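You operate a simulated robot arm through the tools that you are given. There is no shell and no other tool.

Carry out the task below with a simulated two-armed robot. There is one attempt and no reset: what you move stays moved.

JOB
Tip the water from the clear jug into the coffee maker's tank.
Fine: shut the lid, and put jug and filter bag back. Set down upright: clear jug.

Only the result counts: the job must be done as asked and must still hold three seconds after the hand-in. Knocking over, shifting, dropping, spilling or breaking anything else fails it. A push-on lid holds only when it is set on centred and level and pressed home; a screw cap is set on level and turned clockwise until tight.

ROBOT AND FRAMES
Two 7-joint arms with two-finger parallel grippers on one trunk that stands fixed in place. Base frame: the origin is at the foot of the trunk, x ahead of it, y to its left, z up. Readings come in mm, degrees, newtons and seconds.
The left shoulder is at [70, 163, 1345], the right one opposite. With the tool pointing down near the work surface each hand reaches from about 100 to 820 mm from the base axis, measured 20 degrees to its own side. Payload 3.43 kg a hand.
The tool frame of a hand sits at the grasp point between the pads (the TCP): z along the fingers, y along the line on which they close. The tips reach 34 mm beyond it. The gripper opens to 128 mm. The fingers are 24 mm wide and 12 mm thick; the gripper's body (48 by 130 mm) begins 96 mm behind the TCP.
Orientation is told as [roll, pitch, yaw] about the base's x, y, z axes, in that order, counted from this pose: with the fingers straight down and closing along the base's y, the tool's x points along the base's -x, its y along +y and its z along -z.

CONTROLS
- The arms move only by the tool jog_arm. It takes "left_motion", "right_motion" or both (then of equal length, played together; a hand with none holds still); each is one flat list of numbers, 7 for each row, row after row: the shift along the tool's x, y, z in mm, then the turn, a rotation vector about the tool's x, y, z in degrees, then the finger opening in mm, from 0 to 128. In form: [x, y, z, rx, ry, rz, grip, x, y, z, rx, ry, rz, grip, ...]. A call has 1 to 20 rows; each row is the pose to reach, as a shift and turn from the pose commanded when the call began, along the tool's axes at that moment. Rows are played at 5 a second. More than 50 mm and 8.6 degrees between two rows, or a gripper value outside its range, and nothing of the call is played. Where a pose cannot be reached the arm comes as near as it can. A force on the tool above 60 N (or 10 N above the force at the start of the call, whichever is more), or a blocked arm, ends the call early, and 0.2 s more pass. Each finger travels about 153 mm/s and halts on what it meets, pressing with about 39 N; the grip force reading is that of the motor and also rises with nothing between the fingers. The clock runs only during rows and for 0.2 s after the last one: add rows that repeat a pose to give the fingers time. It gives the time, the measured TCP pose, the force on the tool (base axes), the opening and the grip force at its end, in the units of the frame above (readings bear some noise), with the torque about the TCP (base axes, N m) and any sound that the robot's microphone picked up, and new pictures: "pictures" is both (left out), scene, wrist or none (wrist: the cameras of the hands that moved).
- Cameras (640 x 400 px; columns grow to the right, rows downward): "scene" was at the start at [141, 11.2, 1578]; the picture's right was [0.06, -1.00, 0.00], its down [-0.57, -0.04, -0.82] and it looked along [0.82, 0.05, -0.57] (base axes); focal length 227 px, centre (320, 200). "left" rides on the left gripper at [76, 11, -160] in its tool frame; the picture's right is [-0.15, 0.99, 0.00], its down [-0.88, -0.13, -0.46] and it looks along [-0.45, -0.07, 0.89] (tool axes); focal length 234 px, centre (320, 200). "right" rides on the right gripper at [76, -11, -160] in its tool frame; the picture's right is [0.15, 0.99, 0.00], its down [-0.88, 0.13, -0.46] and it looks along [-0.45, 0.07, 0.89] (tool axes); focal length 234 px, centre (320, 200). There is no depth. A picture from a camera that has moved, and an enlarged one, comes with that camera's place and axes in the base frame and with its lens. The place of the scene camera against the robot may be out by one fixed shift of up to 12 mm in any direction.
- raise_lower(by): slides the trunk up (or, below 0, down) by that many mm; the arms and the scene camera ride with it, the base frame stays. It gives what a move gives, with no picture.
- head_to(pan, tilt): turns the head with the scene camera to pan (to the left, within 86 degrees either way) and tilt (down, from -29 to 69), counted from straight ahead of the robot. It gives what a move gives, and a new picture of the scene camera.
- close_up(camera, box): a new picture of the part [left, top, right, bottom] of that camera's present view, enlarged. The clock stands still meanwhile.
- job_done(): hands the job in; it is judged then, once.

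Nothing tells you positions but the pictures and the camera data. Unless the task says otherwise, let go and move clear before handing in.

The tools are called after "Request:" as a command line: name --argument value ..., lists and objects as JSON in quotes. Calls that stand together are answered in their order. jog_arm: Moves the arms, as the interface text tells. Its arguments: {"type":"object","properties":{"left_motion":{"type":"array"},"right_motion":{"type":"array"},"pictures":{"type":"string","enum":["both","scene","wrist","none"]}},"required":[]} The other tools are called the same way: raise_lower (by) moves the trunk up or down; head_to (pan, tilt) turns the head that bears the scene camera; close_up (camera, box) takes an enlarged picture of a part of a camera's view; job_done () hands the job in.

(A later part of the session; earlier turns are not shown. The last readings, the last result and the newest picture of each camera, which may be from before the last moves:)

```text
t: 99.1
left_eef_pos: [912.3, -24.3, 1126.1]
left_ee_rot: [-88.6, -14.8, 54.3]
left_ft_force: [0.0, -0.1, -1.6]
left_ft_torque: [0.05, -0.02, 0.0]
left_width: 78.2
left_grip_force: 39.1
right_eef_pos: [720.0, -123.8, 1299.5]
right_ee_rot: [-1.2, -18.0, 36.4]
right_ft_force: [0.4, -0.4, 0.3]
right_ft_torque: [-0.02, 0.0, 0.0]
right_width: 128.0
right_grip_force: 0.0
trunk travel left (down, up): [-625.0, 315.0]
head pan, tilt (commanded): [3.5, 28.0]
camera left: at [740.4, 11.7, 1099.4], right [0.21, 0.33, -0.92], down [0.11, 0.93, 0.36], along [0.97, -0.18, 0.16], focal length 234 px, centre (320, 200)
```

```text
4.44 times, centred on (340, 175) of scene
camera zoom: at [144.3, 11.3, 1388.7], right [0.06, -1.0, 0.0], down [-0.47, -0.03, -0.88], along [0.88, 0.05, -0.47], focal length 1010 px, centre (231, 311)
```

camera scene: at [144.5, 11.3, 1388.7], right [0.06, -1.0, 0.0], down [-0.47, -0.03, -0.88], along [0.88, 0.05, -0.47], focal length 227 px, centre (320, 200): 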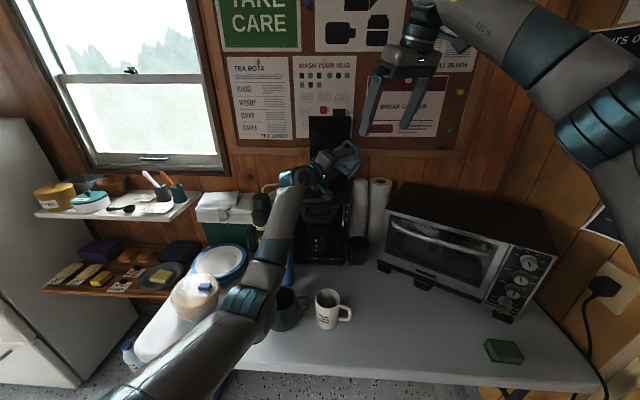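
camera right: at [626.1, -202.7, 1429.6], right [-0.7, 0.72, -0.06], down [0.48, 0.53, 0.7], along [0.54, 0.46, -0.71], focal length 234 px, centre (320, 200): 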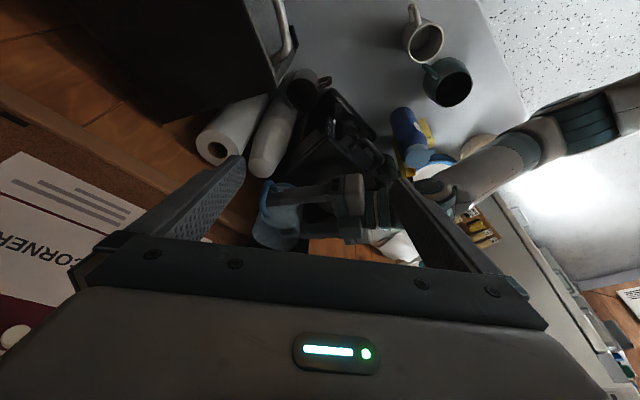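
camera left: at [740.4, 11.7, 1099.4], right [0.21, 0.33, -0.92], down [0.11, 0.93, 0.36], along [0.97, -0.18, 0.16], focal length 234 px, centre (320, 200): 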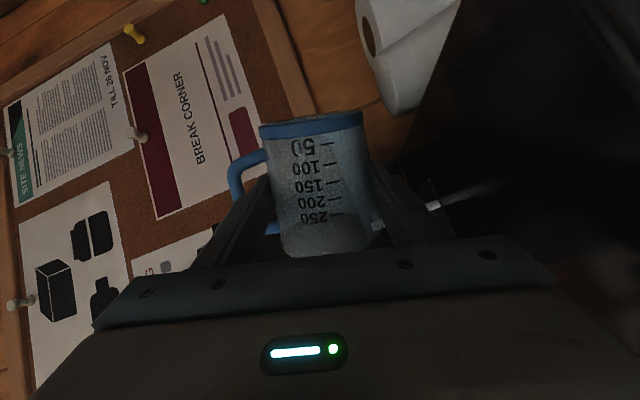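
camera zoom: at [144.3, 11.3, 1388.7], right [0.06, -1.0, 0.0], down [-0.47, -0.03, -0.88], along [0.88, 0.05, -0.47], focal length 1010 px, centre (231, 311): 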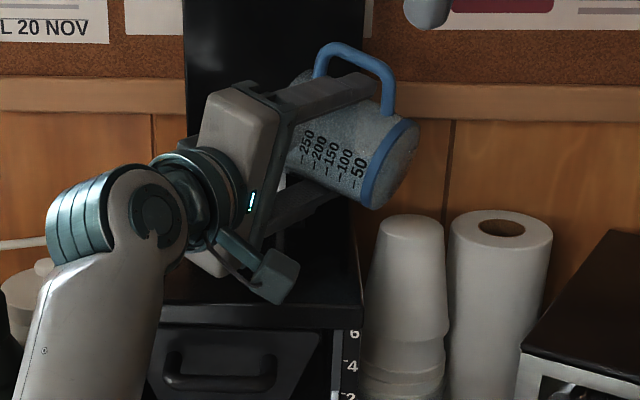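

The flow continues into the slot and the jug is emptying. On to 90°.

Request:
jog_arm --left_motion '[0, 0, 0, 0.13, 0, -1.5, 60, 0, 0, 0, 0.26, 0, -3, 60, 0, 0, 0, 0.39, 0, -4.5, 60, 0, 0, 0, 0.52, 0, -6, 60, 0, 0, 0, 0.65, 0, -7.5, 60, 0, 0, 0, 0.78, 0, -9, 60, 0, 0, 0, 0.92, 0, -10.5, 60, 0, 0, 0, 1.05, 0, -12, 60, 0, 0, 0, 1.22, 0, -14, 60, 0, 0, 0, 1.31, 0, -15, 60, 0, 0, 0, 1.31, 0, -15, 60]' --pictures "wrist"

Request:
close_up --camera "left" --box '[260, 100, 560, 250]'

Request:
close_up --camera "scene" --box '[300, 130, 380, 220]'

```text
t: 101.5
left_eef_pos: [912.9, -25.2, 1126.0]
left_ee_rot: [-90.1, 0.3, 54.3]
left_ft_force: [0.6, 0.2, -0.6]
left_ft_torque: [0.03, 0.03, -0.05]
left_width: 78.0
left_grip_force: 38.9
right_eef_pos: [718.8, -123.3, 1301.1]
right_ee_rot: [-1.1, -17.9, 36.4]
right_ft_force: [0.7, 0.4, 0.5]
right_ft_torque: [0.0, 0.01, -0.01]
right_width: 127.9
right_grip_force: 0.1
trunk travel left (down, up): [-625.0, 315.0]
head pan, tilt (commanded): [3.5, 28.0]
camera left: at [737.6, 6.9, 1114.9], right [0.08, 0.12, -0.99], down [0.14, 0.98, 0.13], along [0.99, -0.15, 0.06], focal length 234 px, centre (320, 200)
```

left: 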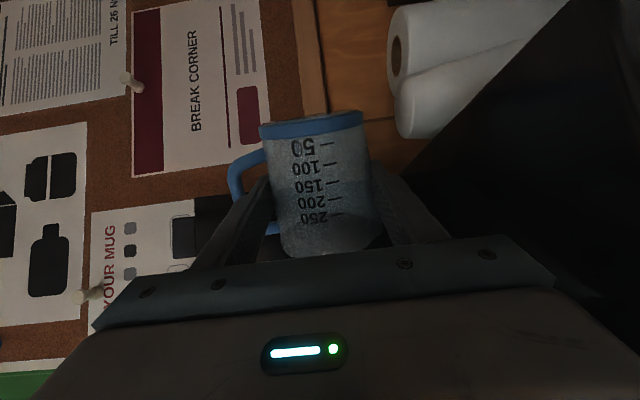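

```text
2.13 times, centred on (410, 175) of left
camera zoom: at [737.6, 6.9, 1114.9], right [0.08, 0.12, -0.99], down [0.14, 0.98, 0.13], along [0.99, -0.15, 0.06], focal length 500 px, centre (128, 253)
```

zoom: 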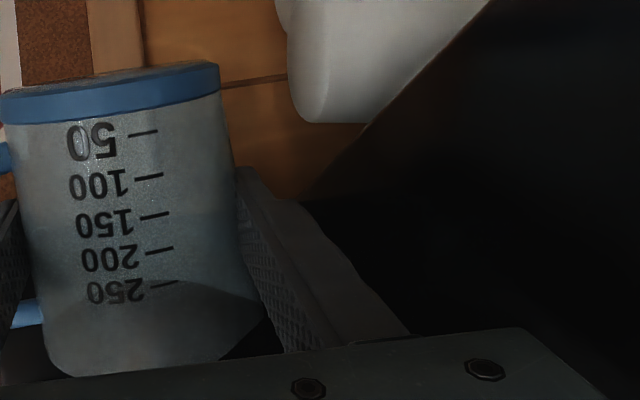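

```text
4.44 times, centred on (340, 175) of scene
camera zoom: at [144.2, 11.3, 1388.7], right [0.06, -1.0, 0.0], down [-0.47, -0.03, -0.88], along [0.88, 0.05, -0.47], focal length 1010 px, centre (231, 311)
```

zoom: 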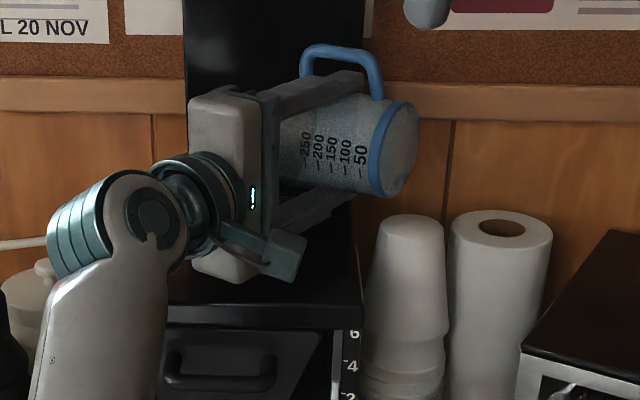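

The stream has stopped and the jug weighs almost nothing. I'll tip a little past horizontal, raised slightly, to drain the last drops.

Request:
jog_arm --left_motion '[0, -2, 0, 0.26, 0, -3, 60, 0, -4, 0, 0.52, 0, -6, 60, 0, -6, 0, 0.78, 0, -9, 60, 0, -8, 0, 1.05, 0, -12, 60, 0, -8, 0, 1.31, 0, -15, 60, 0, -8, 0, 1.31, 0, -15, 60, 0, -8, 0, 1.31, 0, -15, 60, 0, -8, 0, 1.31, 0, -15, 60, 0, -8, 0, 1.31, 0, -15, 60, 0, -8, 0, 1.31, 0, -15, 60, 0, -8, 0, 1.31, 0, -15, 60]' --pictures "wrist"

Request:
close_up --camera "left" --box '[260, 100, 560, 250]'

Request:
close_up --camera "scene" --box '[300, 130, 380, 220]'

```text
t: 103.9
left_eef_pos: [911.0, -26.2, 1133.4]
left_ee_rot: [-91.3, 15.2, 54.3]
left_ft_force: [0.9, 0.8, -0.6]
left_ft_torque: [-0.03, 0.03, -0.02]
left_width: 78.1
left_grip_force: 38.6
right_eef_pos: [719.1, -123.4, 1300.4]
right_ee_rot: [-1.2, -18.0, 36.5]
right_ft_force: [-0.8, 0.2, 0.6]
right_ft_torque: [0.01, -0.03, 0.0]
right_width: 128.1
right_grip_force: 0.1
trunk travel left (down, up): [-625.0, 315.0]
head pan, tilt (commanded): [3.5, 28.0]
camera left: at [737.1, 6.4, 1139.0], right [-0.05, -0.11, -0.99], down [0.14, 0.98, -0.12], along [0.99, -0.15, -0.03], focal length 234 px, centre (320, 200)
```

left: 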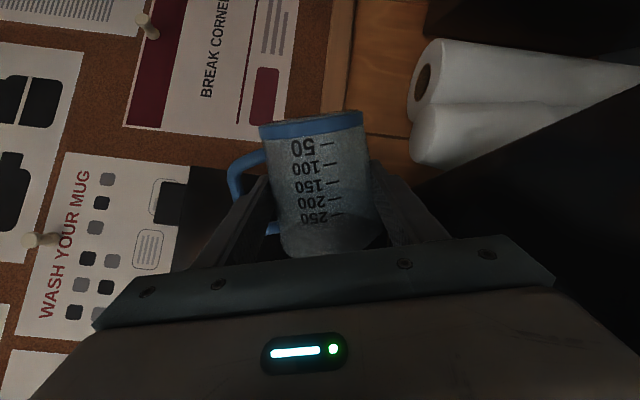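

```text
2.13 times, centred on (410, 175) of left
camera zoom: at [737.1, 6.4, 1139.0], right [-0.05, -0.11, -0.99], down [0.14, 0.98, -0.12], along [0.99, -0.15, -0.03], focal length 500 px, centre (128, 253)
```

zoom: 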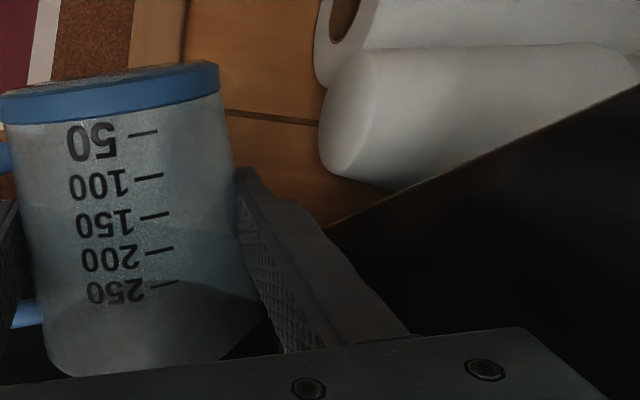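

```text
4.44 times, centred on (340, 175) of scene
camera zoom: at [144.2, 11.3, 1388.7], right [0.06, -1.0, 0.0], down [-0.47, -0.03, -0.88], along [0.88, 0.05, -0.47], focal length 1010 px, centre (231, 311)
```

zoom: 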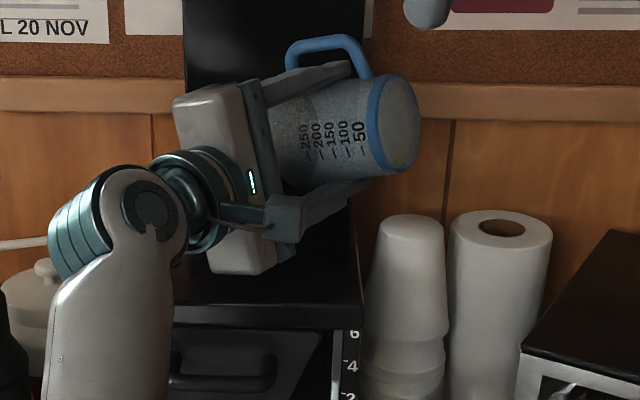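

The jug is empty. I'll rotate it back upright and rise a little.

Request:
jog_arm --left_motion '[0.3, -1.2, 0, -0.65, 0, 7.5, 60, 0.6, -2.4, 0, -1.3, 0, 14.9, 60, 0.9, -3.6, 0, -1.95, 0, 22.4, 60, 1.2, -4.7, 0, -2.6, 0, 29.9, 60, 1.6, -5.9, 0, -3.3, 0, 37.4, 60, 1.9, -7, 0, -3.9, 0, 44.8, 60, 2.2, -8.2, 0, -4.6, 0, 52.3, 60, 2.5, -9.4, 0, -5.2, 0, 59.8, 60, 2.8, -10.5, 0, -5.9, 0, 67.2, 60, 3.1, -11.7, 0, -6.5, 0, 74.7, 60, 3.5, -12.9, 0, -7.2, 0, 82.2, 60, 3.8, -14, 0, -7.8, 0, 89.6, 60, 4.1, -15.2, 0, -8.5, 0, 97.1, 60, 4.4, -16.4, 0, -9.1, 0, 104.6, 60, 4.4, -16.4, 0, -9.1, 0, 104.6, 60]' --pictures "both"

Request:
close_up --camera "scene" --box '[290, 120, 380, 230]'

```text
t: 107.1
left_eef_pos: [912.4, -24.8, 1150.2]
left_ee_rot: [-1.9, -85.0, -28.7]
left_ft_force: [0.6, 0.0, -0.8]
left_ft_torque: [0.03, 0.02, 0.01]
left_width: 78.2
left_grip_force: 38.7
right_eef_pos: [719.9, -123.6, 1299.8]
right_ee_rot: [-1.1, -18.0, 36.5]
right_ft_force: [-0.3, 0.2, 0.9]
right_ft_torque: [-0.02, 0.02, -0.01]
right_width: 127.9
right_grip_force: 0.1
trunk travel left (down, up): [-625.0, 315.0]
head pan, tilt (commanded): [3.5, 28.0]
camera scene: at [144.2, 11.2, 1388.7], right [0.06, -1.0, 0.0], down [-0.47, -0.03, -0.88], along [0.88, 0.05, -0.47], focal length 227 px, centre (320, 200)
camera left: at [774.6, 70.1, 1089.0], right [0.51, 0.85, 0.14], down [-0.39, 0.08, 0.92], along [0.76, -0.53, 0.37], focal length 234 px, centre (320, 200)
```

scene: 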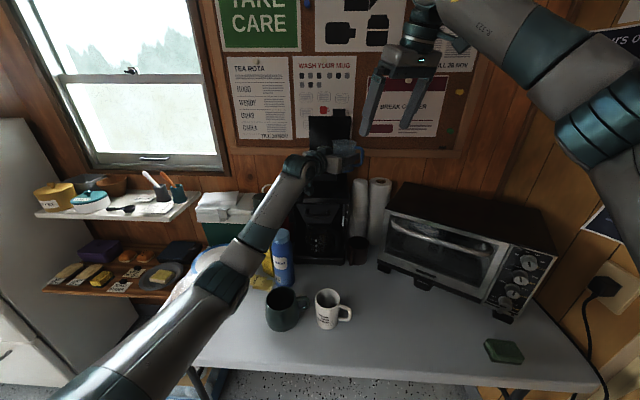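
left: 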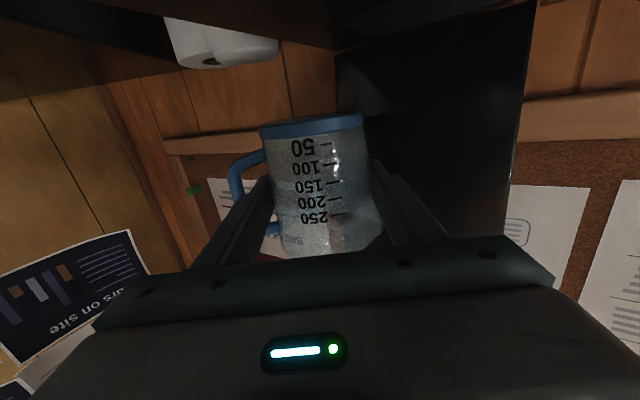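

```text
3.64 times, centred on (335, 175) of scene
camera zoom: at [144.2, 11.2, 1388.7], right [0.06, -1.0, 0.0], down [-0.47, -0.03, -0.88], along [0.88, 0.05, -0.47], focal length 826 px, centre (266, 291)
```

zoom: 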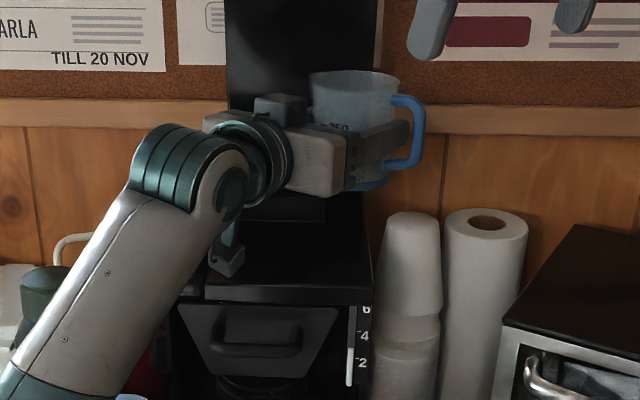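

The jug is upright and empty. I'll bring it back to the handover point while the right arm moves aside.

Request:
jog_arm --left_motion '[0.4, -3, -4.3, 0.7, 0, 0.06, 60, 1.2, -9.5, -13.6, 2.4, 0, 0.2, 60, 2.4, -19, -27.2, 4.7, 0, 0.4, 60, 4.2, -33, -47.7, 8.2, 0, 0.7, 60, 6, -47.4, -68, 11.8, 0, 1, 60, 7.7, -61.6, -88.5, 15.3, 0, 1.3, 60, 9.5, -75.8, -109, 18.8, 0, 1.6, 60, 11.3, -90, -129.4, 22.3, 0, 1.95, 60, 13, -103, -148, 25.6, 0, 2.2, 60, 14.3, -113.8, -163.4, 28.2, 0, 2.5, 60, 14.9, -118.5, -170.2, 29.4, 0, 2.57, 60, 35, -118.5, -168.4, 29.4, 0, 2.57, 60, 55, -118.5, -166.7, 29.4, 0, 2.57, 60, 63.9, -118.5, -165.9, 29.4, 0, 2.57, 60, 63.9, -118.5, -165.9, 29.4, 0, 2.57, 60]' --right_motion '[12, 8.4, -8, 0, 3.6, 1.2, 128, 24, 16.8, -16, 0, 7.2, 2.4, 128, 35, 25, -24, 0, 10.8, 3.6, 128, 47, 34, -32, 0, 14.4, 4.8, 120, 58.7, 42.2, -40, 0, 18, 6, 112, 58.7, 42.2, -40, 0, 18, 6, 112, 58.7, 42.2, -40, 0, 18, 6, 112, 58.7, 42.2, -40, 0, 18, 6, 112, 58.7, 42.2, -40, 0, 18, 6, 112, 58.7, 42.2, -40, 0, 18, 6, 112, 58.7, 42.2, -40, 0, 18, 6, 112, 58.7, 42.2, -40, 0, 18, 6, 112, 58.7, 42.2, -40, 0, 18, 6, 112, 58.7, 42.2, -40, 0, 18, 6, 112, 58.7, 42.2, -40, 0, 18, 6, 112]' --pictures "both"

Request:
close_up --camera "scene" --box '[280, 130, 400, 250]'

```text
t: 110.3
left_eef_pos: [704.9, -38.7, 1102.5]
left_ee_rot: [-2.9, -85.1, -57.2]
left_ft_force: [0.0, 1.2, -1.3]
left_ft_torque: [-0.02, -0.03, 0.02]
left_width: 78.1
left_grip_force: 38.9
right_eef_pos: [640.3, -131.5, 1320.4]
right_ee_rot: [-0.1, 0.0, 30.3]
right_ft_force: [0.7, -1.0, 0.1]
right_ft_torque: [0.01, 0.03, -0.01]
right_width: 112.2
right_grip_force: 0.0
trunk travel left (down, up): [-625.0, 315.0]
head pan, tilt (commanded): [3.5, 28.0]
camera scene: at [144.1, 11.4, 1388.7], right [0.06, -1.0, 0.0], down [-0.47, -0.03, -0.88], along [0.88, 0.05, -0.47], focal length 227 px, centre (320, 200)
camera right: at [579.2, -179.0, 1481.0], right [-0.63, 0.78, 0.0], down [0.69, 0.56, 0.46], along [0.36, 0.28, -0.89], focal length 234 px, centre (320, 200)
camera left: at [630.7, 110.4, 1039.9], right [0.86, 0.48, 0.14], down [-0.3, 0.27, 0.92], along [0.4, -0.83, 0.37], focal length 234 px, centre (320, 200)
```

scene: 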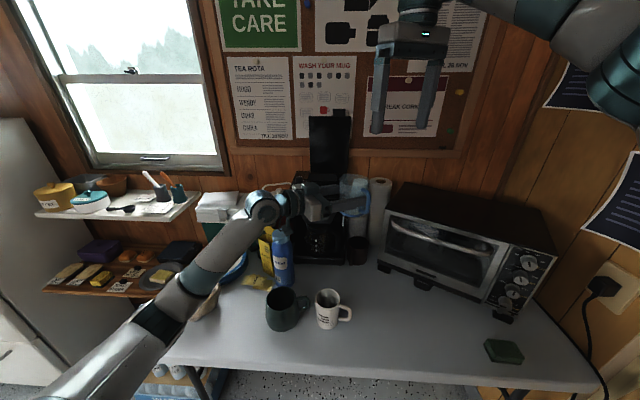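
right: 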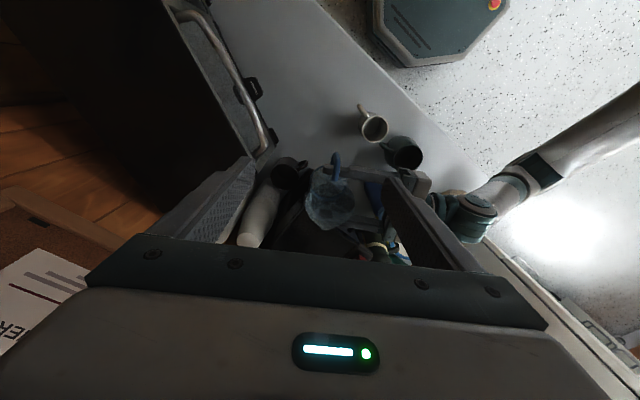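
left: 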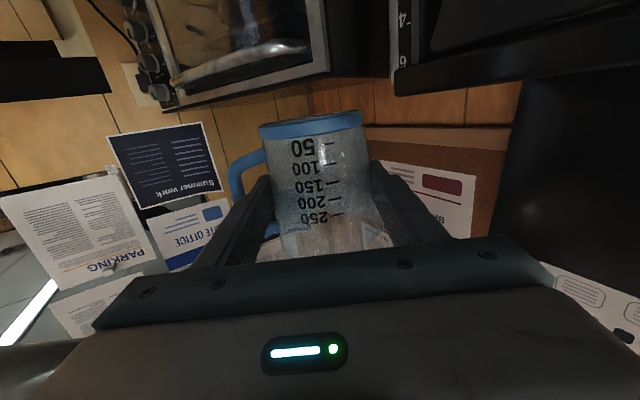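

```text
3.33 times, centred on (340, 190) of scene
camera zoom: at [144.1, 11.4, 1388.7], right [0.06, -1.0, 0.0], down [-0.47, -0.03, -0.88], along [0.88, 0.05, -0.47], focal length 758 px, centre (253, 233)
```

zoom: 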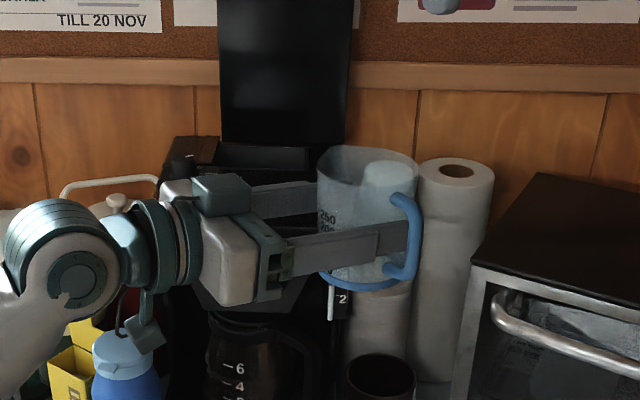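

The jug is back at the handover point. I'll bring the right hand above it and check the alignment.

Request:
jog_arm --right_motion '[-22, 8, 5, 0, 0, 0, 112, -45, 16, 12, 0, 0, 0, 112, -68, 24, 20, 0, 0, 0, 112, -90, 31.4, 30, 0, 0, 0, 112, -90, 31.4, 60, 0, 0, 0, 112, -90, 31.4, 85, 0, 0, 0, 112, -90, 31.4, 85, 0, 0, 0, 112]' --pictures "wrist"

Request:
close_up --camera "right" --box '[220, 60, 420, 230]'

Request:
close_up --camera "scene" --box '[300, 110, 400, 240]'

```text
t: 111.9
left_eef_pos: [704.1, -39.4, 1101.3]
left_ee_rot: [-2.8, -85.2, -57.3]
left_ft_force: [0.3, 0.3, -0.3]
left_ft_torque: [0.0, 0.01, -0.01]
left_width: 78.1
left_grip_force: 38.9
right_eef_pos: [699.0, -55.1, 1236.3]
right_ee_rot: [-0.1, 0.0, 30.2]
right_ft_force: [0.0, 1.1, 0.6]
right_ft_torque: [-0.04, -0.04, 0.03]
right_width: 112.1
right_grip_force: 0.1
right hand out of reach, approached as far as the arm can: row 4
trunk travel left (down, up): [-625.0, 315.0]
head pan, tilt (commanded): [3.5, 28.0]
camera right: at [639.2, -104.1, 1396.4], right [-0.63, 0.78, 0.0], down [0.69, 0.56, 0.46], along [0.36, 0.28, -0.89], focal length 234 px, centre (320, 200)
```

right: 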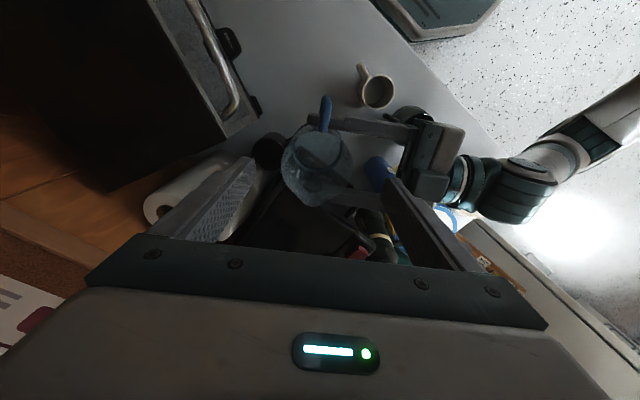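

```text
2.35 times, centred on (320, 145) of right
camera zoom: at [639.2, -104.1, 1396.4], right [-0.63, 0.78, 0.0], down [0.69, 0.56, 0.46], along [0.36, 0.28, -0.89], focal length 551 px, centre (320, 329)
```

zoom: 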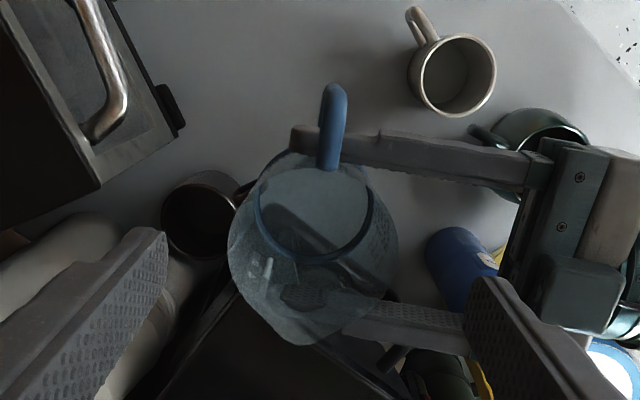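

```text
3.08 times, centred on (350, 175) of scene
camera zoom: at [143.7, 12.0, 1388.8], right [0.06, -1.0, 0.0], down [-0.47, -0.03, -0.88], along [0.88, 0.05, -0.47], focal length 699 px, centre (228, 277)
```

zoom: 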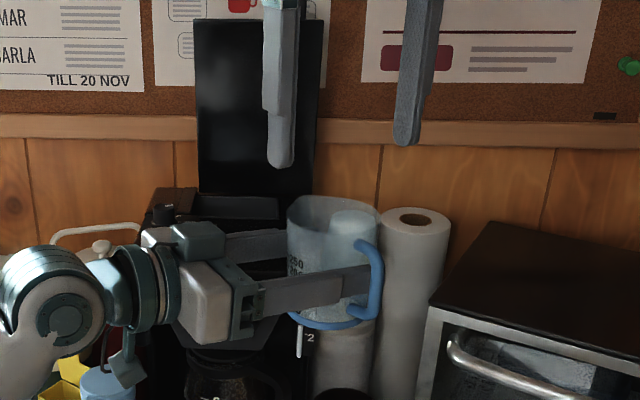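

Alignment is within a few mm. I'll correct it and descend over the jug.

Request:
jog_arm --right_motion '[-3, -2.6, 10, 0, 0, 0, 112, -3, -2.6, 35, 0, 0, 0, 112, -3, -2.6, 65, 0, 0, 0, 112, -3, -2.6, 95, 0, 0, 0, 112, -3, -2.6, 119, 0, 0, 0, 112, -3, -2.6, 119, 0, 0, 0, 112]' --pictures "wrist"

Request:
close_up --camera "right" --box '[220, 80, 420, 260]'

Request:
close_up --camera "scene" --box '[310, 130, 410, 240]'

```text
t: 113.3
left_eef_pos: [704.6, -39.0, 1102.2]
left_ee_rot: [-2.8, -85.2, -57.3]
left_ft_force: [0.0, 1.0, -1.5]
left_ft_torque: [0.02, 0.01, 0.03]
left_width: 78.2
left_grip_force: 38.7
right_eef_pos: [706.1, -56.7, 1116.0]
right_ee_rot: [-0.2, 0.0, 30.2]
right_ft_force: [-0.3, -0.5, 0.8]
right_ft_torque: [0.0, -0.02, -0.02]
right_width: 111.7
right_grip_force: 0.1
trunk travel left (down, up): [-625.0, 315.0]
head pan, tilt (commanded): [3.5, 28.0]
camera right: at [645.6, -105.5, 1276.1], right [-0.62, 0.78, 0.0], down [0.69, 0.56, 0.46], along [0.36, 0.28, -0.89], focal length 234 px, centre (320, 200)
```

right: 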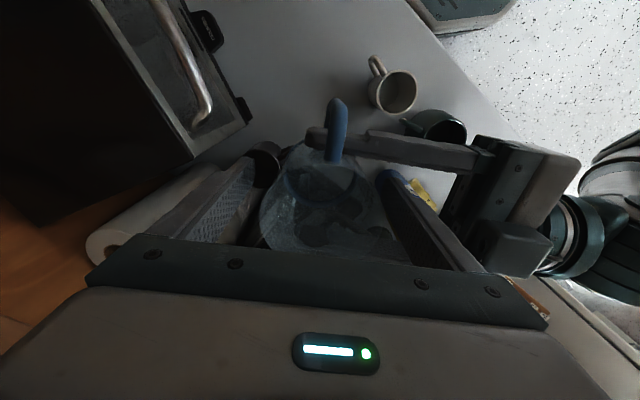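

```text
2.22 times, centred on (320, 170) of right
camera zoom: at [645.6, -105.5, 1276.1], right [-0.62, 0.78, 0.0], down [0.69, 0.56, 0.46], along [0.36, 0.28, -0.89], focal length 520 px, centre (320, 267)
```

zoom: 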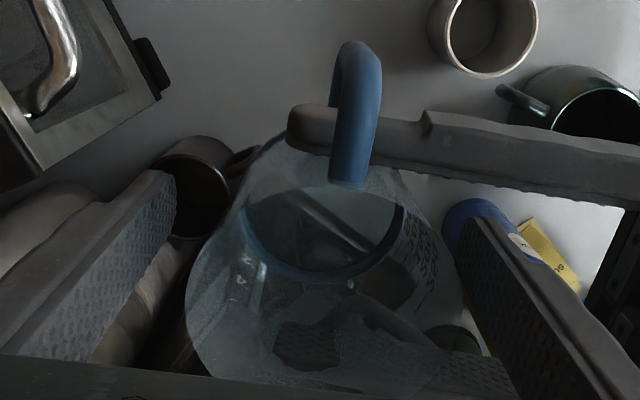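

```text
3.64 times, centred on (360, 185) of scene
camera zoom: at [143.8, 11.7, 1388.8], right [0.06, -1.0, 0.0], down [-0.47, -0.03, -0.88], along [0.88, 0.05, -0.47], focal length 826 px, centre (174, 254)
```

zoom: 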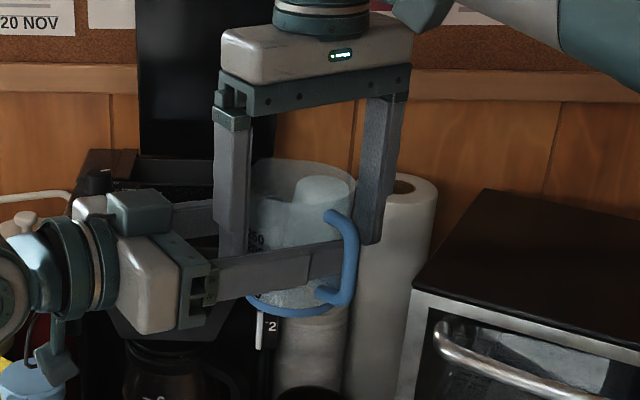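

Clear and empty. I'll close the right hand on the jug.

Request:
jog_arm --right_motion '[0, 1.5, 0, 0, 0, 0, 100, 0, 1.5, 0, 0, 0, 0, 88, 0, 1.5, 0, 0, 0, 0, 75, 0, 1.5, 0, 0, 0, 0, 60, 0, 1.5, 0, 0, 0, 0, 60]' --pictures "none"

```text
t: 114.5
left_eef_pos: [704.6, -38.3, 1101.9]
left_ee_rot: [-3.0, -85.2, -57.2]
left_ft_force: [4.1, -4.8, 0.0]
left_ft_torque: [0.08, 0.13, 0.24]
left_width: 78.1
left_grip_force: 38.9
right_eef_pos: [705.8, -55.8, 1115.8]
right_ee_rot: [0.0, 0.1, 30.3]
right_ft_force: [-4.4, 5.7, 0.1]
right_ft_torque: [-0.05, -0.07, -0.13]
right_width: 77.3
right_grip_force: 38.6
trunk travel left (down, up): [-625.0, 315.0]
head pan, tilt (commanded): [3.5, 28.0]
```

Both hands hold it. I'll open the left to 92 and back it straight out of the loop.

Request:
jog_arm --left_motion '[0, 0, 0, 0, 0, 0, 85, 0, 0, 0, 0, 0, 0, 91, 0, 0, 0, 0, 0, 0, 91]' --pictures "none"

Request:
close_up --camera "left" --box '[240, 90, 400, 220]'

Request:
close_up --camera "right" --box '[260, 80, 420, 200]'

```text
t: 115.3
left_eef_pos: [703.9, -40.0, 1102.0]
left_ee_rot: [-3.0, -85.1, -57.2]
left_ft_force: [0.3, -0.4, 0.9]
left_ft_torque: [0.0, 0.0, 0.03]
left_width: 91.1
left_grip_force: 0.1
right_eef_pos: [706.0, -57.1, 1116.8]
right_ee_rot: [-0.1, 0.0, 30.2]
right_ft_force: [0.5, -0.6, -0.2]
right_ft_torque: [0.03, 0.02, 0.0]
right_width: 76.9
right_grip_force: 39.0
trunk travel left (down, up): [-625.0, 315.0]
head pan, tilt (commanded): [3.5, 28.0]
```

```text
3.08 times, centred on (320, 155) of left
camera zoom: at [630.8, 110.4, 1040.1], right [0.86, 0.48, 0.14], down [-0.3, 0.27, 0.92], along [0.4, -0.83, 0.37], focal length 720 px, centre (320, 338)
```

zoom: 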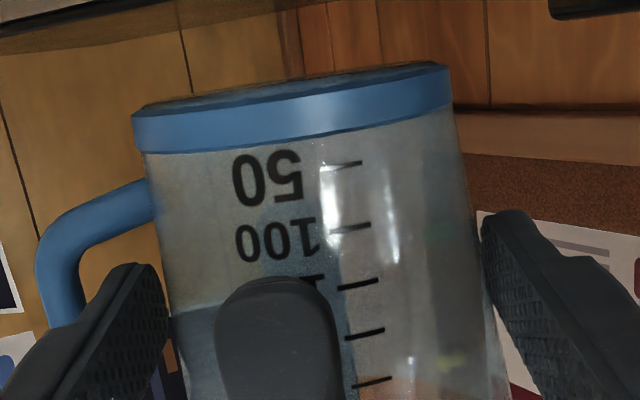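

```text
3.33 times, centred on (340, 140) of right
camera zoom: at [645.2, -104.5, 1276.3], right [-0.63, 0.78, 0.0], down [0.69, 0.56, 0.46], along [0.36, 0.28, -0.89], focal length 781 px, centre (253, 400)
```

zoom: 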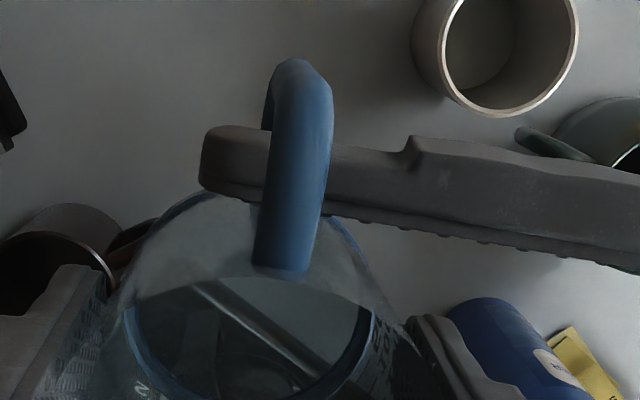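

Request:
jog_arm --left_motion '[0, 0, -10, 0, 0, 0, 91, 0, 0, -25, 0, 0, 0, 91, 0, 0, -45, 0, 0, 0, 91, 0, 0, -70, 0, 0, 0, 95, 0, 0, -100, 0, 0, 0, 100, 0, 0, -140, 0, 0, 0, 100, 0, 0, -140, 0, 0, 0, 100]' --pictures "both"

Request:
close_up --camera "scene" --box '[290, 130, 410, 250]'

```text
t: 116.9
left_eef_pos: [634.0, 80.0, 1116.7]
left_ee_rot: [-2.7, -85.2, -57.4]
left_ft_force: [-0.1, -0.3, 0.0]
left_ft_torque: [0.0, -0.01, 0.0]
left_width: 100.0
left_grip_force: 0.0
right_eef_pos: [705.8, -56.5, 1115.8]
right_ee_rot: [0.0, 0.0, 30.3]
right_ft_force: [-0.1, 0.2, -0.2]
right_ft_torque: [0.03, 0.01, 0.0]
right_width: 77.1
right_grip_force: 39.0
trunk travel left (down, up): [-625.0, 315.0]
head pan, tilt (commanded): [3.5, 28.0]
camera scene: at [144.9, 10.3, 1388.6], right [0.06, -1.0, 0.0], down [-0.47, -0.03, -0.88], along [0.88, 0.05, -0.47], focal length 227 px, centre (320, 200)
camera left: at [560.1, 229.9, 1054.6], right [0.86, 0.48, 0.14], down [-0.3, 0.27, 0.92], along [0.4, -0.83, 0.37], focal length 234 px, centre (320, 200)
```

scene: 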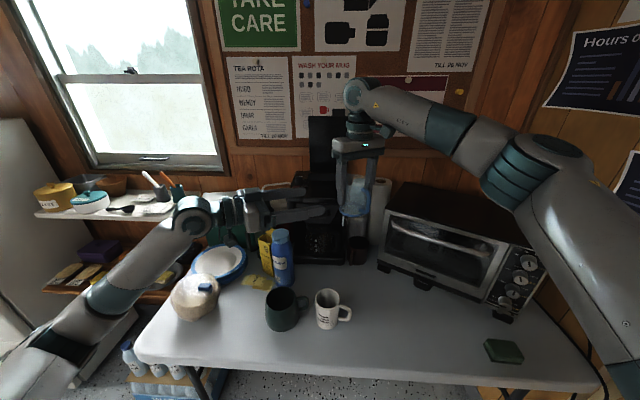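
left: 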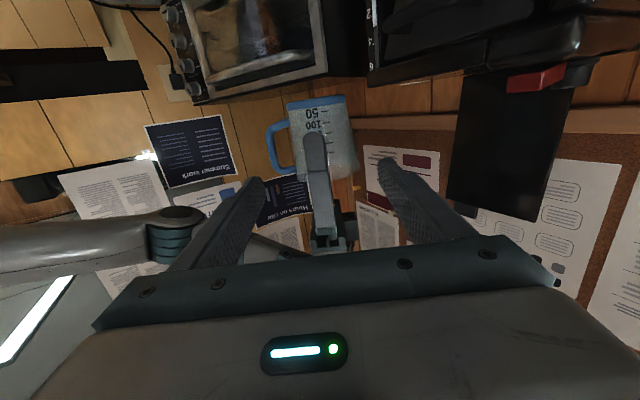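

```text
3.33 times, centred on (350, 190) of scene
camera zoom: at [144.9, 10.3, 1388.6], right [0.06, -1.0, 0.0], down [-0.47, -0.03, -0.88], along [0.88, 0.05, -0.47], focal length 758 px, centre (220, 233)
```

zoom: 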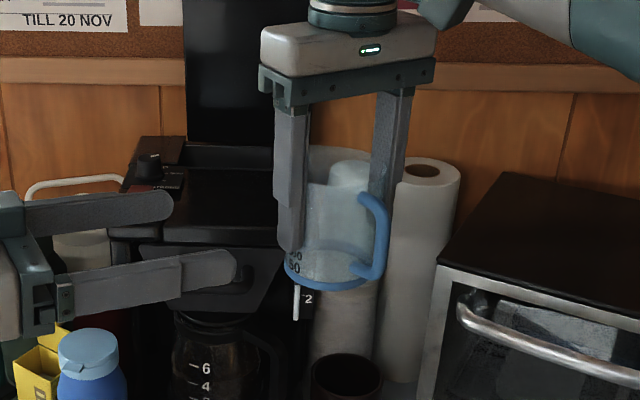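

The right hand has the jug. I'll carry it back to its original spot and lower it.

Request:
jog_arm --right_motion '[15, -1.7, 0, 0, 0, 0, 60, 38, -4.3, 5, 0, 0, 0, 60, 62, -7, 15, 0, 0, 0, 60, 86, -9.6, 30, 0, 0, 0, 60, 110, -12.3, 50, 0, 0, 0, 60, 134, -15, 75, 0, 0, 0, 60, 156, -17.5, 100, 0, 0, 0, 60, 176, -19.7, 125, 0, 0, 0, 60, 190, -21.3, 150, 0, 0, 0, 60, 194.5, -21.8, 180, 0, 0, 0, 60, 194.5, -21.8, 210, 0, 0, 0, 60, 194.5, -21.8, 240, 0, 0, 0, 60, 194.5, -21.8, 265, 0, 0, 0, 60, 194.5, -21.8, 280, 0, 0, 0, 60, 194.5, -21.8, 280, 0, 0, 0, 60]' --pictures "both"

Request:
close_up --camera "scene" --box '[340, 220, 460, 340]'

```text
t: 120.1
left_eef_pos: [633.2, 80.7, 1115.1]
left_ee_rot: [-2.7, -85.1, -57.4]
left_ft_force: [0.2, 0.3, -0.2]
left_ft_torque: [-0.02, 0.0, 0.01]
left_width: 99.9
left_grip_force: 0.1
right_eef_pos: [547.6, -174.1, 837.7]
right_ee_rot: [-0.1, 0.0, 30.4]
right_ft_force: [-0.1, -1.1, -0.6]
right_ft_torque: [-0.03, 0.0, 0.02]
right_width: 77.2
right_grip_force: 39.4
trunk travel left (down, up): [-625.0, 315.0]
head pan, tilt (commanded): [3.5, 28.0]
camera scene: at [144.0, 11.4, 1388.7], right [0.06, -1.0, 0.0], down [-0.47, -0.03, -0.88], along [0.88, 0.05, -0.47], focal length 227 px, centre (320, 200)
camera right: at [487.8, -221.7, 997.7], right [-0.63, 0.78, 0.0], down [0.69, 0.56, 0.46], along [0.36, 0.28, -0.89], focal length 234 px, centre (320, 200)
```

scene: 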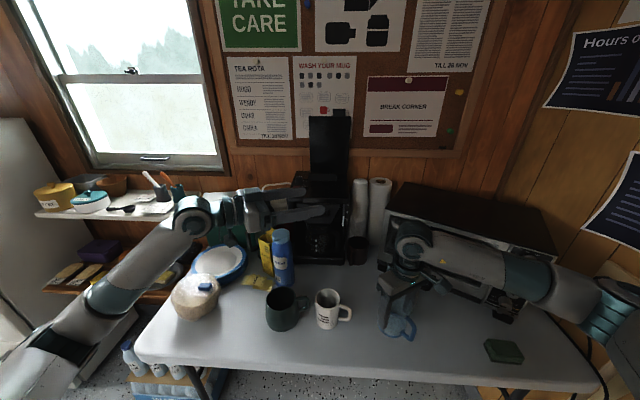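
right: 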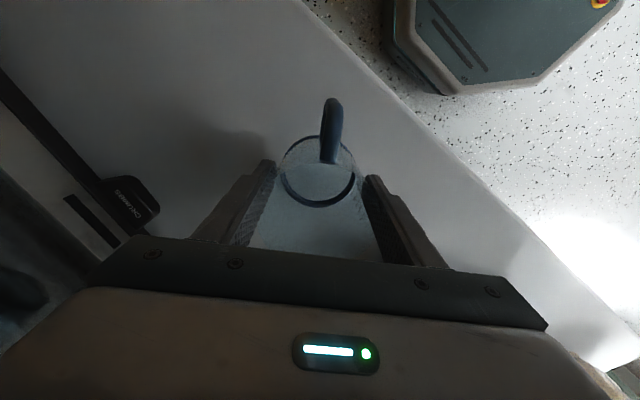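

```text
3.33 times, centred on (400, 280) of scene
camera zoom: at [144.0, 11.4, 1388.7], right [0.06, -1.0, 0.0], down [-0.47, -0.03, -0.88], along [0.88, 0.05, -0.47], focal length 758 px, centre (53, -67)
```

zoom: 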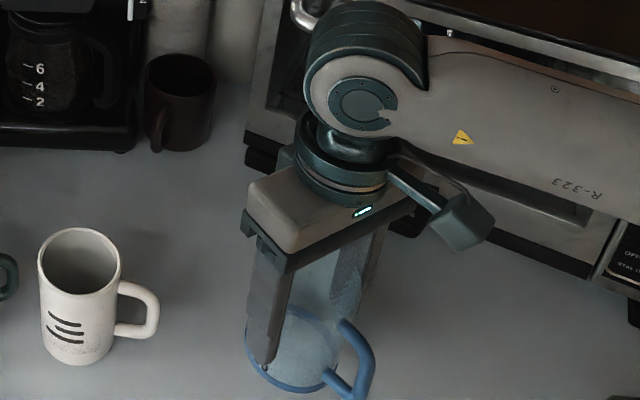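

Request:
jog_arm --right_motion '[0, 0, 8, 0, 0, 0, 60, 0, 0, 15, 0, 0, 0, 60, 0, 0, 20, 0, 0, 0, 60, 0, 0, 23, 0, 0, 0, 60, 0, 0, 23, 0, 0, 0, 60]' --pictures "none"

Request:
jog_arm --right_motion '[0, 0, 1.5, 0, 0, 0, 60, 0, 0, 3, 0, 0, 0, 60, 0, 0, 3, 0, 0, 0, 60]' --pictures "none"

```text
t: 121.3
left_eef_pos: [632.9, 80.8, 1116.7]
left_ee_rot: [-2.7, -85.2, -57.3]
left_ft_force: [0.9, -0.2, -0.8]
left_ft_torque: [0.02, -0.01, -0.01]
left_width: 100.5
left_grip_force: 0.1
right_eef_pos: [548.1, -173.0, 815.8]
right_ee_rot: [-0.1, 0.0, 30.3]
right_ft_force: [0.0, 0.4, -0.2]
right_ft_torque: [-0.01, 0.01, 0.01]
right_width: 76.8
right_grip_force: 39.2
trunk travel left (down, up): [-625.0, 315.0]
head pan, tilt (commanded): [3.5, 28.0]
```

```text
t: 122.1
left_eef_pos: [633.6, 80.5, 1116.2]
left_ee_rot: [-2.8, -85.1, -57.4]
left_ft_force: [0.6, 0.0, 0.6]
left_ft_torque: [-0.01, -0.01, 0.02]
left_width: 100.1
left_grip_force: 0.2
right_eef_pos: [547.7, -174.6, 811.1]
right_ee_rot: [-0.2, 0.0, 30.3]
right_ft_force: [-0.9, -0.1, 0.1]
right_ft_torque: [0.0, -0.01, 0.02]
right_width: 76.7
right_grip_force: 38.7
trunk travel left (down, up): [-625.0, 315.0]
head pan, tilt (commanded): [3.5, 28.0]
```

Request:
jog_arm --right_motion '[0, 0, 1, 0, 0, 0, 60, 0, 0, 2, 0, 0, 0, 60, 0, 0, 2, 0, 0, 0, 60]' --pictures "wrist"

Request:
close_up --camera "scene" --box '[360, 250, 440, 340]'

```text
t: 122.9
left_eef_pos: [632.6, 80.5, 1117.2]
left_ee_rot: [-2.6, -85.1, -57.3]
left_ft_force: [-0.2, 1.2, -0.4]
left_ft_torque: [-0.01, 0.0, -0.01]
left_width: 99.8
left_grip_force: 0.0
right_eef_pos: [547.5, -174.7, 807.9]
right_ee_rot: [-0.2, 0.0, 30.4]
right_ft_force: [-0.1, 0.3, -0.5]
right_ft_torque: [0.01, 0.06, -0.03]
right_width: 76.8
right_grip_force: 39.4
trunk travel left (down, up): [-625.0, 315.0]
head pan, tilt (commanded): [3.5, 28.0]
camera right: at [487.6, -222.0, 969.8], right [-0.63, 0.78, 0.0], down [0.69, 0.56, 0.46], along [0.36, 0.28, -0.89], focal length 234 px, centre (320, 200)
```

right: 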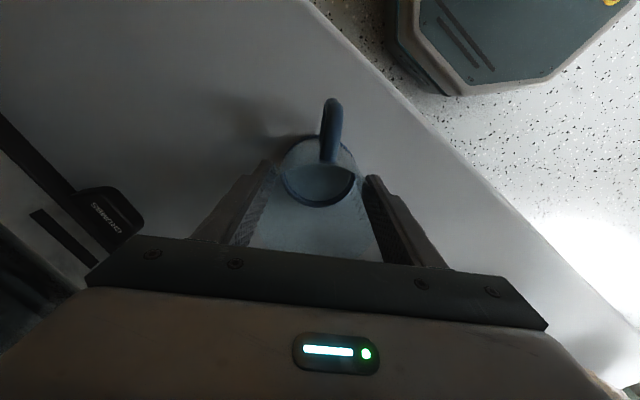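

```text
4.44 times, centred on (400, 295) of scene
camera zoom: at [144.0, 11.3, 1388.7], right [0.06, -1.0, 0.0], down [-0.47, -0.03, -0.88], along [0.88, 0.05, -0.47], focal length 1010 px, centre (-36, -222)
```

zoom: 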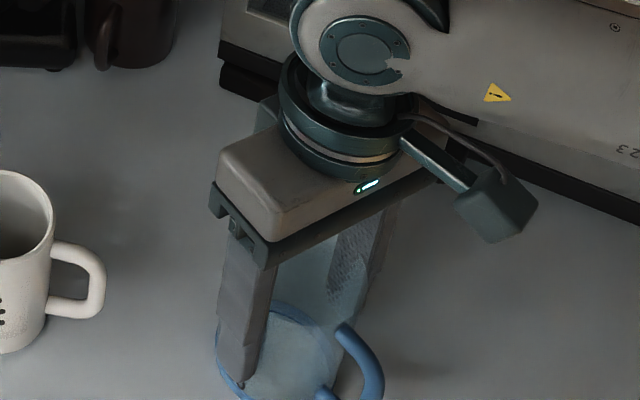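

Request:
jog_arm --right_motion '[0, 0, 1, 0, 0, 0, 60, 0, 0, 2, 0, 0, 0, 60, 0, 0, 2, 0, 0, 0, 60]' --pictures "none"

Request:
jog_arm --right_motion '[0, 0, 1, 0, 0, 0, 60, 0, 0, 2, 0, 0, 0, 60, 0, 0, 2, 0, 0, 0, 60]' --pictures "none"

```text
t: 123.7
left_eef_pos: [630.5, 81.2, 1117.4]
left_ee_rot: [-1.8, -85.3, -58.3]
left_ft_force: [-0.2, 0.0, -0.4]
left_ft_torque: [0.01, 0.01, 0.03]
left_width: 100.4
left_grip_force: 0.1
right_eef_pos: [547.9, -173.6, 809.4]
right_ee_rot: [-0.2, -0.2, 30.2]
right_ft_force: [-0.5, -4.8, 18.2]
right_ft_torque: [0.1, 0.33, 0.08]
right_width: 76.9
right_grip_force: 39.5
trunk travel left (down, up): [-625.0, 315.0]
head pan, tilt (commanded): [3.5, 28.0]
```

```text
t: 124.5
left_eef_pos: [630.2, 80.7, 1117.8]
left_ee_rot: [-1.3, -85.2, -58.8]
left_ft_force: [0.3, 0.1, 0.1]
left_ft_torque: [0.0, -0.01, 0.0]
left_width: 100.0
left_grip_force: 0.0
right_eef_pos: [547.9, -172.8, 808.3]
right_ee_rot: [-0.2, -0.4, 30.2]
right_ft_force: [4.1, -7.9, 34.9]
right_ft_torque: [0.15, 0.02, -0.02]
right_width: 77.0
right_grip_force: 38.6
trunk travel left (down, up): [-625.0, 315.0]
head pan, tilt (commanded): [3.5, 28.0]
```

The jug is on the table. I'll ease the pressure off and open the right hand.

Request:
jog_arm --right_motion '[0, 0, -1.5, 0, 0, 0, 60, 0, 0, -3, 0, 0, 0, 60, 0, 0, -3, 0, 0, 0, 60]' --pictures "none"

```text
t: 125.3
left_eef_pos: [633.4, 81.8, 1116.5]
left_ee_rot: [-2.2, -85.2, -57.9]
left_ft_force: [0.1, 0.5, -0.6]
left_ft_torque: [0.01, 0.0, 0.0]
left_width: 100.1
left_grip_force: 0.0
right_eef_pos: [548.3, -172.2, 809.0]
right_ee_rot: [-0.1, 0.0, 30.2]
right_ft_force: [5.2, -2.6, 17.3]
right_ft_torque: [0.39, -0.42, -0.19]
right_width: 76.8
right_grip_force: 38.6
trunk travel left (down, up): [-625.0, 315.0]
head pan, tilt (commanded): [3.5, 28.0]
```

Request:
jog_arm --right_motion '[0, 0, -1, 0, 0, 0, 60, 0, 0, -1.5, 0, 0, 0, 60, 0, 0, -1.5, 0, 0, 0, 60]' --pictures "none"

Request:
jog_arm --right_motion '[0, 0, 0, 0, 0, 0, 85, 0, 0, 0, 0, 0, 0, 95, 0, 0, 0, 0, 0, 0, 110, 0, 0, 0, 0, 0, 0, 120, 0, 0, 0, 0, 0, 0, 120]' --pictures "wrist"

Request:
close_up --camera "scene" --box '[360, 250, 440, 350]'

```text
t: 126.1
left_eef_pos: [633.2, 81.4, 1116.6]
left_ee_rot: [-2.8, -85.2, -57.5]
left_ft_force: [-0.4, 0.7, 0.9]
left_ft_torque: [0.0, 0.01, 0.02]
left_width: 100.2
left_grip_force: 0.1
right_eef_pos: [547.8, -173.4, 808.1]
right_ee_rot: [-0.1, 0.2, 30.2]
right_ft_force: [0.7, 0.4, 1.1]
right_ft_torque: [0.06, 0.03, -0.04]
right_width: 77.1
right_grip_force: 38.8
trunk travel left (down, up): [-625.0, 315.0]
head pan, tilt (commanded): [3.5, 28.0]
```

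```text
t: 127.3
left_eef_pos: [634.2, 81.4, 1115.8]
left_ee_rot: [-2.7, -85.1, -57.4]
left_ft_force: [-0.2, -0.5, 0.1]
left_ft_torque: [0.0, 0.0, 0.03]
left_width: 100.1
left_grip_force: 0.0
right_eef_pos: [548.1, -173.7, 809.3]
right_ee_rot: [-0.1, 0.1, 30.1]
right_ft_force: [-0.8, 1.1, -0.2]
right_ft_torque: [-0.02, 0.0, 0.0]
right_width: 119.9
right_grip_force: 0.0
trunk travel left (down, up): [-625.0, 315.0]
head pan, tilt (commanded): [3.5, 28.0]
camera right: at [487.7, -221.8, 969.6], right [-0.63, 0.78, 0.0], down [0.69, 0.56, 0.46], along [0.36, 0.28, -0.89], focal length 234 px, centre (320, 200)
```

right: 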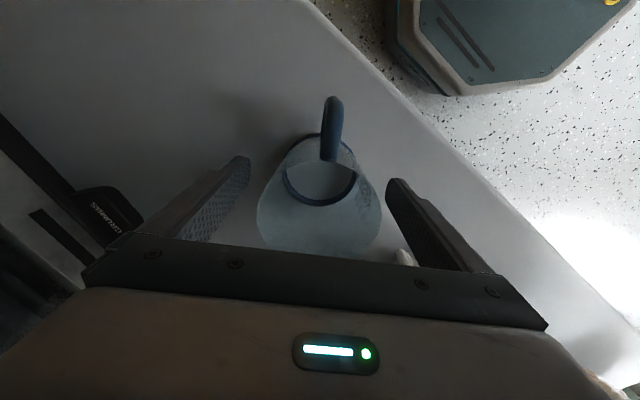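

```text
4.00 times, centred on (400, 300) of scene
camera zoom: at [144.0, 11.3, 1388.7], right [0.06, -1.0, 0.0], down [-0.47, -0.03, -0.88], along [0.88, 0.05, -0.47], focal length 909 px, centre (0, -200)
```

zoom: 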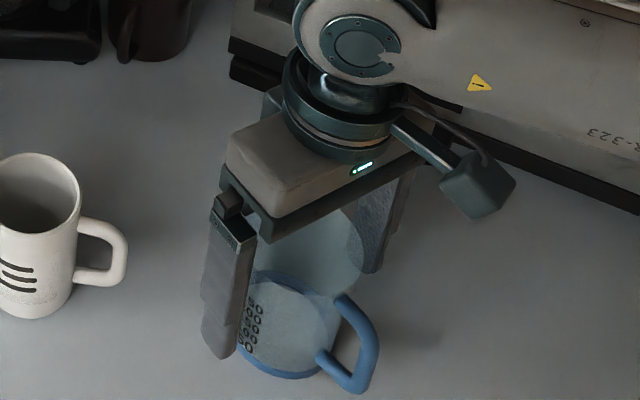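

The jug stands upright and is released. I'll raise the right hand straight up.

Request:
jog_arm --right_motion '[0, 0, -15, 0, 0, 0, 120, 0, 0, -40, 0, 0, 0, 120, 0, 0, -75, 0, 0, 0, 120, 0, 0, -115, 0, 0, 0, 120, 0, 0, -160, 0, 0, 0, 120, 0, 0, -205, 0, 0, 0, 120, 0, 0, -250, 0, 0, 0, 120, 0, 0, -290, 0, 0, 0, 120, 0, 0, -290, 0, 0, 0, 120]' --pictures "both"

Request:
close_up --camera "scene" --box '[280, 170, 440, 350]'

```text
t: 129.3
left_eef_pos: [634.9, 80.1, 1115.8]
left_ee_rot: [-2.9, -85.0, -57.2]
left_ft_force: [-1.3, -0.1, 0.5]
left_ft_torque: [0.02, 0.0, 0.0]
left_width: 100.0
left_grip_force: 0.0
right_eef_pos: [546.5, -173.7, 1099.5]
right_ee_rot: [0.0, 0.0, 30.3]
right_ft_force: [-0.6, -0.7, 0.3]
right_ft_torque: [0.03, -0.02, -0.01]
right_width: 120.1
right_grip_force: 0.0
trunk travel left (down, up): [-625.0, 315.0]
head pan, tilt (commanded): [3.5, 28.0]
camera scene: at [144.7, 11.0, 1388.6], right [0.06, -1.0, 0.0], down [-0.47, -0.03, -0.88], along [0.88, 0.05, -0.47], focal length 227 px, centre (320, 200)
camera right: at [487.6, -222.8, 1259.8], right [-0.63, 0.78, 0.0], down [0.69, 0.56, 0.46], along [0.36, 0.28, -0.89], focal length 234 px, centre (320, 200)
```

scene: 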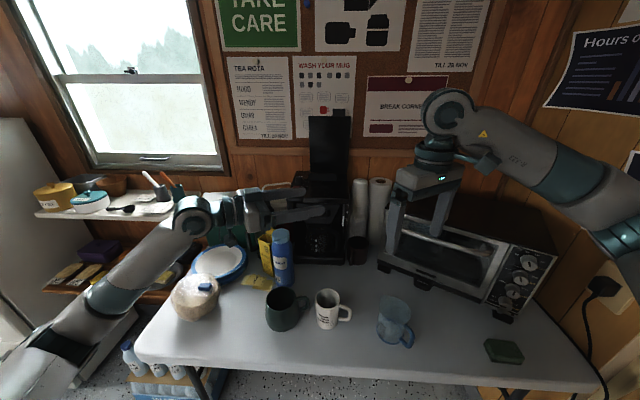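
right: 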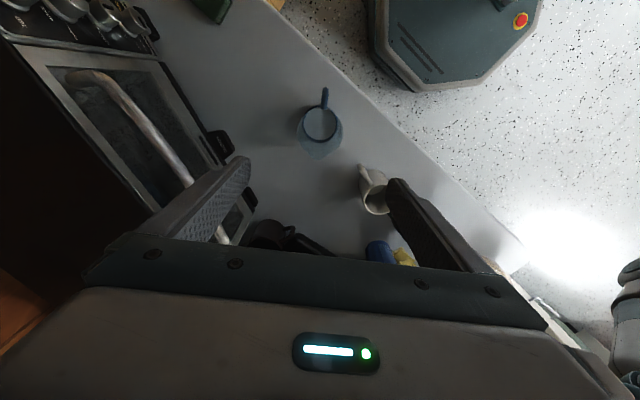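

```text
2.22 times, centred on (360, 260) of scene
camera zoom: at [144.7, 11.0, 1388.6], right [0.06, -1.0, 0.0], down [-0.47, -0.03, -0.88], along [0.88, 0.05, -0.47], focal length 505 px, centre (231, 67)
```

zoom: 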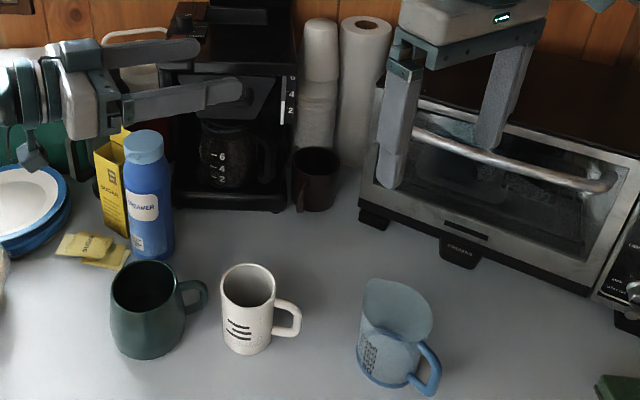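

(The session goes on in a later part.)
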